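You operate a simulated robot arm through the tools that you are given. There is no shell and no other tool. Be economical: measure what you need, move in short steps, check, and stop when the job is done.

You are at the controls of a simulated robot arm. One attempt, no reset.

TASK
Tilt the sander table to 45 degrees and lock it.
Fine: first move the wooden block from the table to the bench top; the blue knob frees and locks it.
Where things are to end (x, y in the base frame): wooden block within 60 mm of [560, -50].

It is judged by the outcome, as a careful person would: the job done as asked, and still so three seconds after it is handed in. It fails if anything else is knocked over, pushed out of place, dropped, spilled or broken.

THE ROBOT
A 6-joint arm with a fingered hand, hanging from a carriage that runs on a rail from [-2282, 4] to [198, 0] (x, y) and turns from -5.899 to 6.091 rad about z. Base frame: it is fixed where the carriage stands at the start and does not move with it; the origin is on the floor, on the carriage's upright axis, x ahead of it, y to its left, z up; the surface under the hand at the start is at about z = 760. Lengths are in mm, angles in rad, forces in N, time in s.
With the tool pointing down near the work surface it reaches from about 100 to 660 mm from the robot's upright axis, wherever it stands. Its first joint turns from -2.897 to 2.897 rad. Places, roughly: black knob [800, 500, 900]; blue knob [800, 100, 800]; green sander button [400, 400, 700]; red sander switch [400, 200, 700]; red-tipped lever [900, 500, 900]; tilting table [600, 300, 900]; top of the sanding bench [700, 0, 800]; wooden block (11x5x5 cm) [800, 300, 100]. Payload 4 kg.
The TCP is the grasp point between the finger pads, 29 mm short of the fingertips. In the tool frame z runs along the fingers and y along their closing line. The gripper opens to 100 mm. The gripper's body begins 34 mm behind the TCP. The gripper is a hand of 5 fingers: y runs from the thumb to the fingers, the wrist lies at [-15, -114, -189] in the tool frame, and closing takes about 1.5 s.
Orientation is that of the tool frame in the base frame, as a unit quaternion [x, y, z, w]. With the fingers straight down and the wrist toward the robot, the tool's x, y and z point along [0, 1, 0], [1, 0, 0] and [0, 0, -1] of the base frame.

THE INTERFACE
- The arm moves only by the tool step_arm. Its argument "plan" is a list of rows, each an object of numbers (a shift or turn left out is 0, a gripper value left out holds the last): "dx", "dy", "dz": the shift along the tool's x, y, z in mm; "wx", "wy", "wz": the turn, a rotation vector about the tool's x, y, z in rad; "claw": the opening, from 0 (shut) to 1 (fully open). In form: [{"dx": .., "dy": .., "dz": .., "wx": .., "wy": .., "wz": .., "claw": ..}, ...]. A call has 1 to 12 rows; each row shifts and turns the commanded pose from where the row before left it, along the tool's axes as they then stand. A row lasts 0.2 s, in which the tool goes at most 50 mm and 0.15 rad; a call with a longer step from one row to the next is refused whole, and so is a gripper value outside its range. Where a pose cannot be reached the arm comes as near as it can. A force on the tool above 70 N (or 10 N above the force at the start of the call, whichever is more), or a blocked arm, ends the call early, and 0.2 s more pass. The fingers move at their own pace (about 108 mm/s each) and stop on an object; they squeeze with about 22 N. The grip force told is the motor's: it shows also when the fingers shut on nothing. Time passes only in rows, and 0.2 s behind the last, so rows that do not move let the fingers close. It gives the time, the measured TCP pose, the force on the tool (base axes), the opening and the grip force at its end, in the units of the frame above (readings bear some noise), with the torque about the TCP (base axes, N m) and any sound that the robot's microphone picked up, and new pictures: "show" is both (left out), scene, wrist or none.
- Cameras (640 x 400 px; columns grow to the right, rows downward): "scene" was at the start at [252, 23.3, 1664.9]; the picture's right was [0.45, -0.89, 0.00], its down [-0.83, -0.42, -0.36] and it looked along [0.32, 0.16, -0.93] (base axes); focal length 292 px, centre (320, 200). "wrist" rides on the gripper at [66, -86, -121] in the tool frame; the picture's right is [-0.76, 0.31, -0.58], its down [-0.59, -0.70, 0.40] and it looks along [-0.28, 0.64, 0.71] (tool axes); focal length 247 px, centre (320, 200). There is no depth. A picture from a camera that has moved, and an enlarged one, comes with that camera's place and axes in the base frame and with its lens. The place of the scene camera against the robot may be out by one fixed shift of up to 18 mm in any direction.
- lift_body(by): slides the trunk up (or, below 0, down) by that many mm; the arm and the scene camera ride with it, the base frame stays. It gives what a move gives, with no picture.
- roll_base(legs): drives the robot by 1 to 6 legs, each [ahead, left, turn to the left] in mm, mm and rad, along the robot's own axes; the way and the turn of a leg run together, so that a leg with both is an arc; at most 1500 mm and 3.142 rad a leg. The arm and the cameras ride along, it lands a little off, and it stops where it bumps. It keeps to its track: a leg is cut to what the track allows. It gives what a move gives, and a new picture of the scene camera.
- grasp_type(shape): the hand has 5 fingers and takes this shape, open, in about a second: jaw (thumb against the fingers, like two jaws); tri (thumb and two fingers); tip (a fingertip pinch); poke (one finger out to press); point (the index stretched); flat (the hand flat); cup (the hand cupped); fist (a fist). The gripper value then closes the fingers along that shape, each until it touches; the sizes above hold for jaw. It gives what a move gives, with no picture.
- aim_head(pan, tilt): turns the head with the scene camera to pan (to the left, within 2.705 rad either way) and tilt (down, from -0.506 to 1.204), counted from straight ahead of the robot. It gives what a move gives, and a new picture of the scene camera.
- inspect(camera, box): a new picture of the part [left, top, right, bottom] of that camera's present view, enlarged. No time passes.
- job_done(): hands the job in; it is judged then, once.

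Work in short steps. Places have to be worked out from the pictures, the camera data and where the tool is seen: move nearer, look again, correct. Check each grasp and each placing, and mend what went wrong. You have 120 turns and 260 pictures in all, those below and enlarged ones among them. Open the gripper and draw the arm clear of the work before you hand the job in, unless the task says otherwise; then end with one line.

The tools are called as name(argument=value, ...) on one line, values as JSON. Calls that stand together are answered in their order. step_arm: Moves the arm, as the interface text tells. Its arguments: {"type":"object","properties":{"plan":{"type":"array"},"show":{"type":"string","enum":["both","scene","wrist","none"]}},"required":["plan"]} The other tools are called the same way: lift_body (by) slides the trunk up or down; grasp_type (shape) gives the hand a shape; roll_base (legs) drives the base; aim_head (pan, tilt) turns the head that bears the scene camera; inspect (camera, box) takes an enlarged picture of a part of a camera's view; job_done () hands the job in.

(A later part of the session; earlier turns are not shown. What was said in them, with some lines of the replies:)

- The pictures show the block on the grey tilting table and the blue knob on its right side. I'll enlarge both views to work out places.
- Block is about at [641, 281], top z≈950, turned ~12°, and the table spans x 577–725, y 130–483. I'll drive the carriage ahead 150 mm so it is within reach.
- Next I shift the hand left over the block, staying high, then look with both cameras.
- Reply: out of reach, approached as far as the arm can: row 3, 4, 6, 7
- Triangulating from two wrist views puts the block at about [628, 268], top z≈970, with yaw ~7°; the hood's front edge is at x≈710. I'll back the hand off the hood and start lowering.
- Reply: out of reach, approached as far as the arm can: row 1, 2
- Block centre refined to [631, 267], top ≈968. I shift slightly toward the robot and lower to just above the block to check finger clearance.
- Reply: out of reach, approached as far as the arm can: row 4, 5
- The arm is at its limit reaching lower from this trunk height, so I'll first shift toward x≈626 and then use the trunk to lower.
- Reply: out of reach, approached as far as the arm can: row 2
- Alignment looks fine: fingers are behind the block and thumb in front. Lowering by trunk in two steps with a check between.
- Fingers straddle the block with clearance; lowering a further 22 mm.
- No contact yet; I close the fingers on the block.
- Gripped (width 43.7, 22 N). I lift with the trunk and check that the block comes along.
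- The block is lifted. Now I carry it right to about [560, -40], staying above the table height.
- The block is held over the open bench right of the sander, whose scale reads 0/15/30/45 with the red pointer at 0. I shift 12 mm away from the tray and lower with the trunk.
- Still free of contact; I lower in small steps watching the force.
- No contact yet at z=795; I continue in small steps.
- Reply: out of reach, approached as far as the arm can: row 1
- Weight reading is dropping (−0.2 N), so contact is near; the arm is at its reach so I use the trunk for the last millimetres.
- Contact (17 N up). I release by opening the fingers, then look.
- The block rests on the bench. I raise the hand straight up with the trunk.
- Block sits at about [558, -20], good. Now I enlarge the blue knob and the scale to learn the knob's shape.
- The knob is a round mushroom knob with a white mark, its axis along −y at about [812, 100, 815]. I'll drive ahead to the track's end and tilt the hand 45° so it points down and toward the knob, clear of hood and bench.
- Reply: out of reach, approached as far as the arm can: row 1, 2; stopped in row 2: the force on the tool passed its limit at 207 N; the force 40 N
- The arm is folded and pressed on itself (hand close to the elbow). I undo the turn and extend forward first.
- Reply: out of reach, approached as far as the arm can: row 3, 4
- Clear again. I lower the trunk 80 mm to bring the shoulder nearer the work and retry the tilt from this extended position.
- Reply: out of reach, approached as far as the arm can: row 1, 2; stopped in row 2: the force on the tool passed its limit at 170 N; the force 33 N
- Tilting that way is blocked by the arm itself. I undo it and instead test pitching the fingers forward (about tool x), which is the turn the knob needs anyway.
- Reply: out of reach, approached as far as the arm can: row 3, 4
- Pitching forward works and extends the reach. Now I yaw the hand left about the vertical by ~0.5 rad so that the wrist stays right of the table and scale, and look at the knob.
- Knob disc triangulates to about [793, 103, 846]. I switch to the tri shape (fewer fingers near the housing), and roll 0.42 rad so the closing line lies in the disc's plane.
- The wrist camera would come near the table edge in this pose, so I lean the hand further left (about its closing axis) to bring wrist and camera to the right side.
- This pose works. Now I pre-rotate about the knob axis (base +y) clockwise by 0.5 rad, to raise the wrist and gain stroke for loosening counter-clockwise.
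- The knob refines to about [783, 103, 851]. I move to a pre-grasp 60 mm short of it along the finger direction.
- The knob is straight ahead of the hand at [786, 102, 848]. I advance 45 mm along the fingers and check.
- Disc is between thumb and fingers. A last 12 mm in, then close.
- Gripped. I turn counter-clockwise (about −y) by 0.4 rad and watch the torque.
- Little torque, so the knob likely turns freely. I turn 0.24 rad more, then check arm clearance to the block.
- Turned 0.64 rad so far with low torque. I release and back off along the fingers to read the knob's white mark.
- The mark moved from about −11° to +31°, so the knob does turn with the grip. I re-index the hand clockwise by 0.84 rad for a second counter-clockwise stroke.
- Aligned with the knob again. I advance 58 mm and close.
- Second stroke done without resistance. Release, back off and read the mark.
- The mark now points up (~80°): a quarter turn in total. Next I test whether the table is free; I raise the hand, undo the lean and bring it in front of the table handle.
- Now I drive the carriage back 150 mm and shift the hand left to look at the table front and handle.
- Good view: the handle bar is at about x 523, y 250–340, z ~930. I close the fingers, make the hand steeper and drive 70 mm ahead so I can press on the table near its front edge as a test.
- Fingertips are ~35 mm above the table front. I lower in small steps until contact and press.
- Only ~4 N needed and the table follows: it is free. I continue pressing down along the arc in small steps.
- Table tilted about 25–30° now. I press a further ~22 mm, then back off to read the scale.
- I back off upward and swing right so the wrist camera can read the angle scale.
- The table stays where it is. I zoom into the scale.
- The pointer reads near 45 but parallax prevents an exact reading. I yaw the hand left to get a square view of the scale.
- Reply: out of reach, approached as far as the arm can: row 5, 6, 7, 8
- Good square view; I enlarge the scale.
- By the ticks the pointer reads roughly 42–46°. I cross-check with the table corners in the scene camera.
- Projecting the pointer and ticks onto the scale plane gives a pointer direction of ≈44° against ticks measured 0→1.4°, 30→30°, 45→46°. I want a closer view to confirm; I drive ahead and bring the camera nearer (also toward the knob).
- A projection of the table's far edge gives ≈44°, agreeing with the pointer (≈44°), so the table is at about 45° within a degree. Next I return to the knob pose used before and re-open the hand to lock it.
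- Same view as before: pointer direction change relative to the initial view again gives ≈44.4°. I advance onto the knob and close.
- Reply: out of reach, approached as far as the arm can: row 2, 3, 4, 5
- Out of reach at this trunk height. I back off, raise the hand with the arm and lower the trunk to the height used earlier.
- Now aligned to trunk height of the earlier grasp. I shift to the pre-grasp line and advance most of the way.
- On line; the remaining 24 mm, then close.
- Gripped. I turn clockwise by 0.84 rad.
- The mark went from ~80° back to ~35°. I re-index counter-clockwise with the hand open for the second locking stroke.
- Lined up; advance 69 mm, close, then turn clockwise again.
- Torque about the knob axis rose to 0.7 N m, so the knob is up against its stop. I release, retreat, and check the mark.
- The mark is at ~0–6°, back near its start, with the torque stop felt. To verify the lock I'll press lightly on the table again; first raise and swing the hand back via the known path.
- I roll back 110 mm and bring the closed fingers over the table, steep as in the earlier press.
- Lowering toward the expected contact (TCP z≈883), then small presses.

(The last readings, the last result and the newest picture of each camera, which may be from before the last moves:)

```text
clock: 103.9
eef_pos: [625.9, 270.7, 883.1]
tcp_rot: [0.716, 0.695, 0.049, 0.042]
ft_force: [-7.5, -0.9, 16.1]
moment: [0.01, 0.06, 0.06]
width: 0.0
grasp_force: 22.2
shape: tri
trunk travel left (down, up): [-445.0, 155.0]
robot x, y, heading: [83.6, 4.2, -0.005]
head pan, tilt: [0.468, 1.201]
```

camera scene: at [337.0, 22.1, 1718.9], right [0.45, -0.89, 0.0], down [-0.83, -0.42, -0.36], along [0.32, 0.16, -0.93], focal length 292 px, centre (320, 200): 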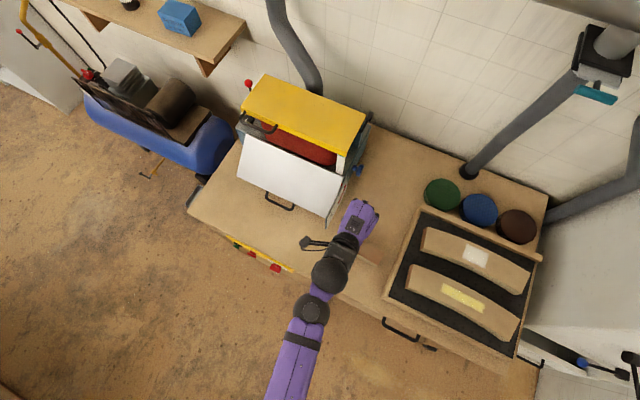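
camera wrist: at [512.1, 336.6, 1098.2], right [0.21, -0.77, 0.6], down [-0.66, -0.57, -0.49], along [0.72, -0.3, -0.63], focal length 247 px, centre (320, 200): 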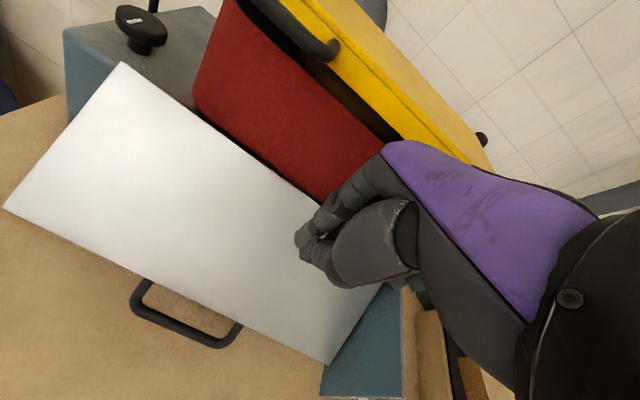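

Force climbs stiffly to 16 N (it moved at 4 N when free): the table is locked. I retreat upward, move clear, open the hand and take a last look.

step_arm(plan=[{"dz": -20, "dy": -3}, {"dz": -40}, {"dz": -40}, {"dz": -30, "dy": -20}, {"dx": -40, "claw": 0.5}, {"dx": -40, "claw": 1}, {"dx": -40}, {"dx": -40}, {"dx": -40}, {"dx": -40}])

inspect(camera="wrist", box=[0, 60, 280, 340])

```text
clock: 106.1
eef_pos: [579.7, 29.2, 1002.6]
tcp_rot: [0.715, 0.696, 0.048, 0.042]
ft_force: [0.3, 0.1, -1.3]
moment: [-0.03, 0.01, -0.01]
width: 99.6
grasp_force: 0.1
shape: tri
trunk travel left (down, up): [-445.0, 155.0]
robot x, y, heading: [84.3, 1.4, -0.003]
head pan, tilt: [0.468, 1.201]
camera scene: at [337.0, 22.2, 1718.9], right [0.45, -0.89, 0.0], down [-0.83, -0.42, -0.36], along [0.32, 0.16, -0.93], focal length 292 px, centre (320, 200)
camera wrist: at [479.7, 96.1, 1115.6], right [0.21, -0.77, 0.6], down [-0.66, -0.57, -0.49], along [0.72, -0.3, -0.63], focal length 247 px, centre (320, 200)
```

scene: 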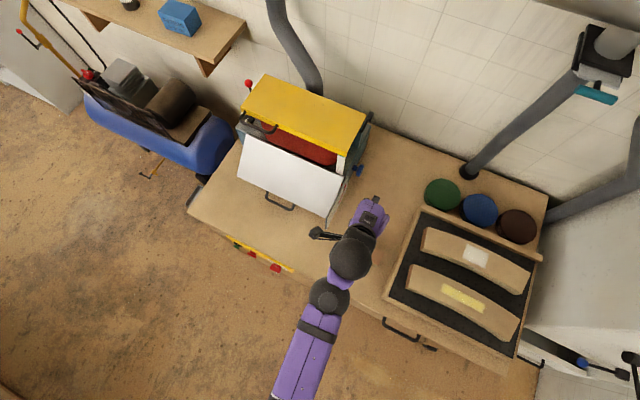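
wrist: 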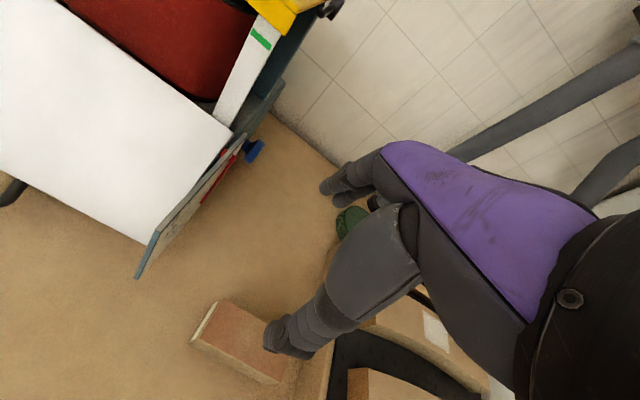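

```text
1.43 times, centred on (140, 200) of wrist
camera zoom: at [479.7, 96.1, 1115.6], right [0.21, -0.77, 0.6], down [-0.66, -0.57, -0.49], along [0.72, -0.3, -0.63], focal length 353 px, centre (577, 200)
```

zoom: 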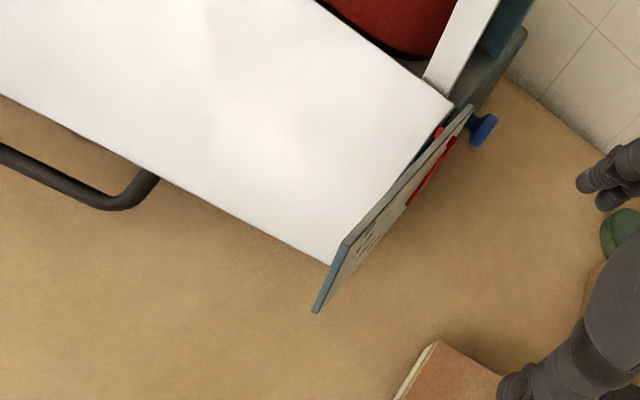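

The table is tilted and locked, the block is at about [557, -14] on the bench (36 mm from target), and the arm is open and clear. Handing in.

job_done()

```text
The job is handed in.
```

The job is handed in: the wooden block is on the bench top at about [557, -14], about 36 mm from the target. The sander table is tilted to about 44–45° as read from the scale. The blue knob is turned back to its stop, and the table held firm under a 16 N press.
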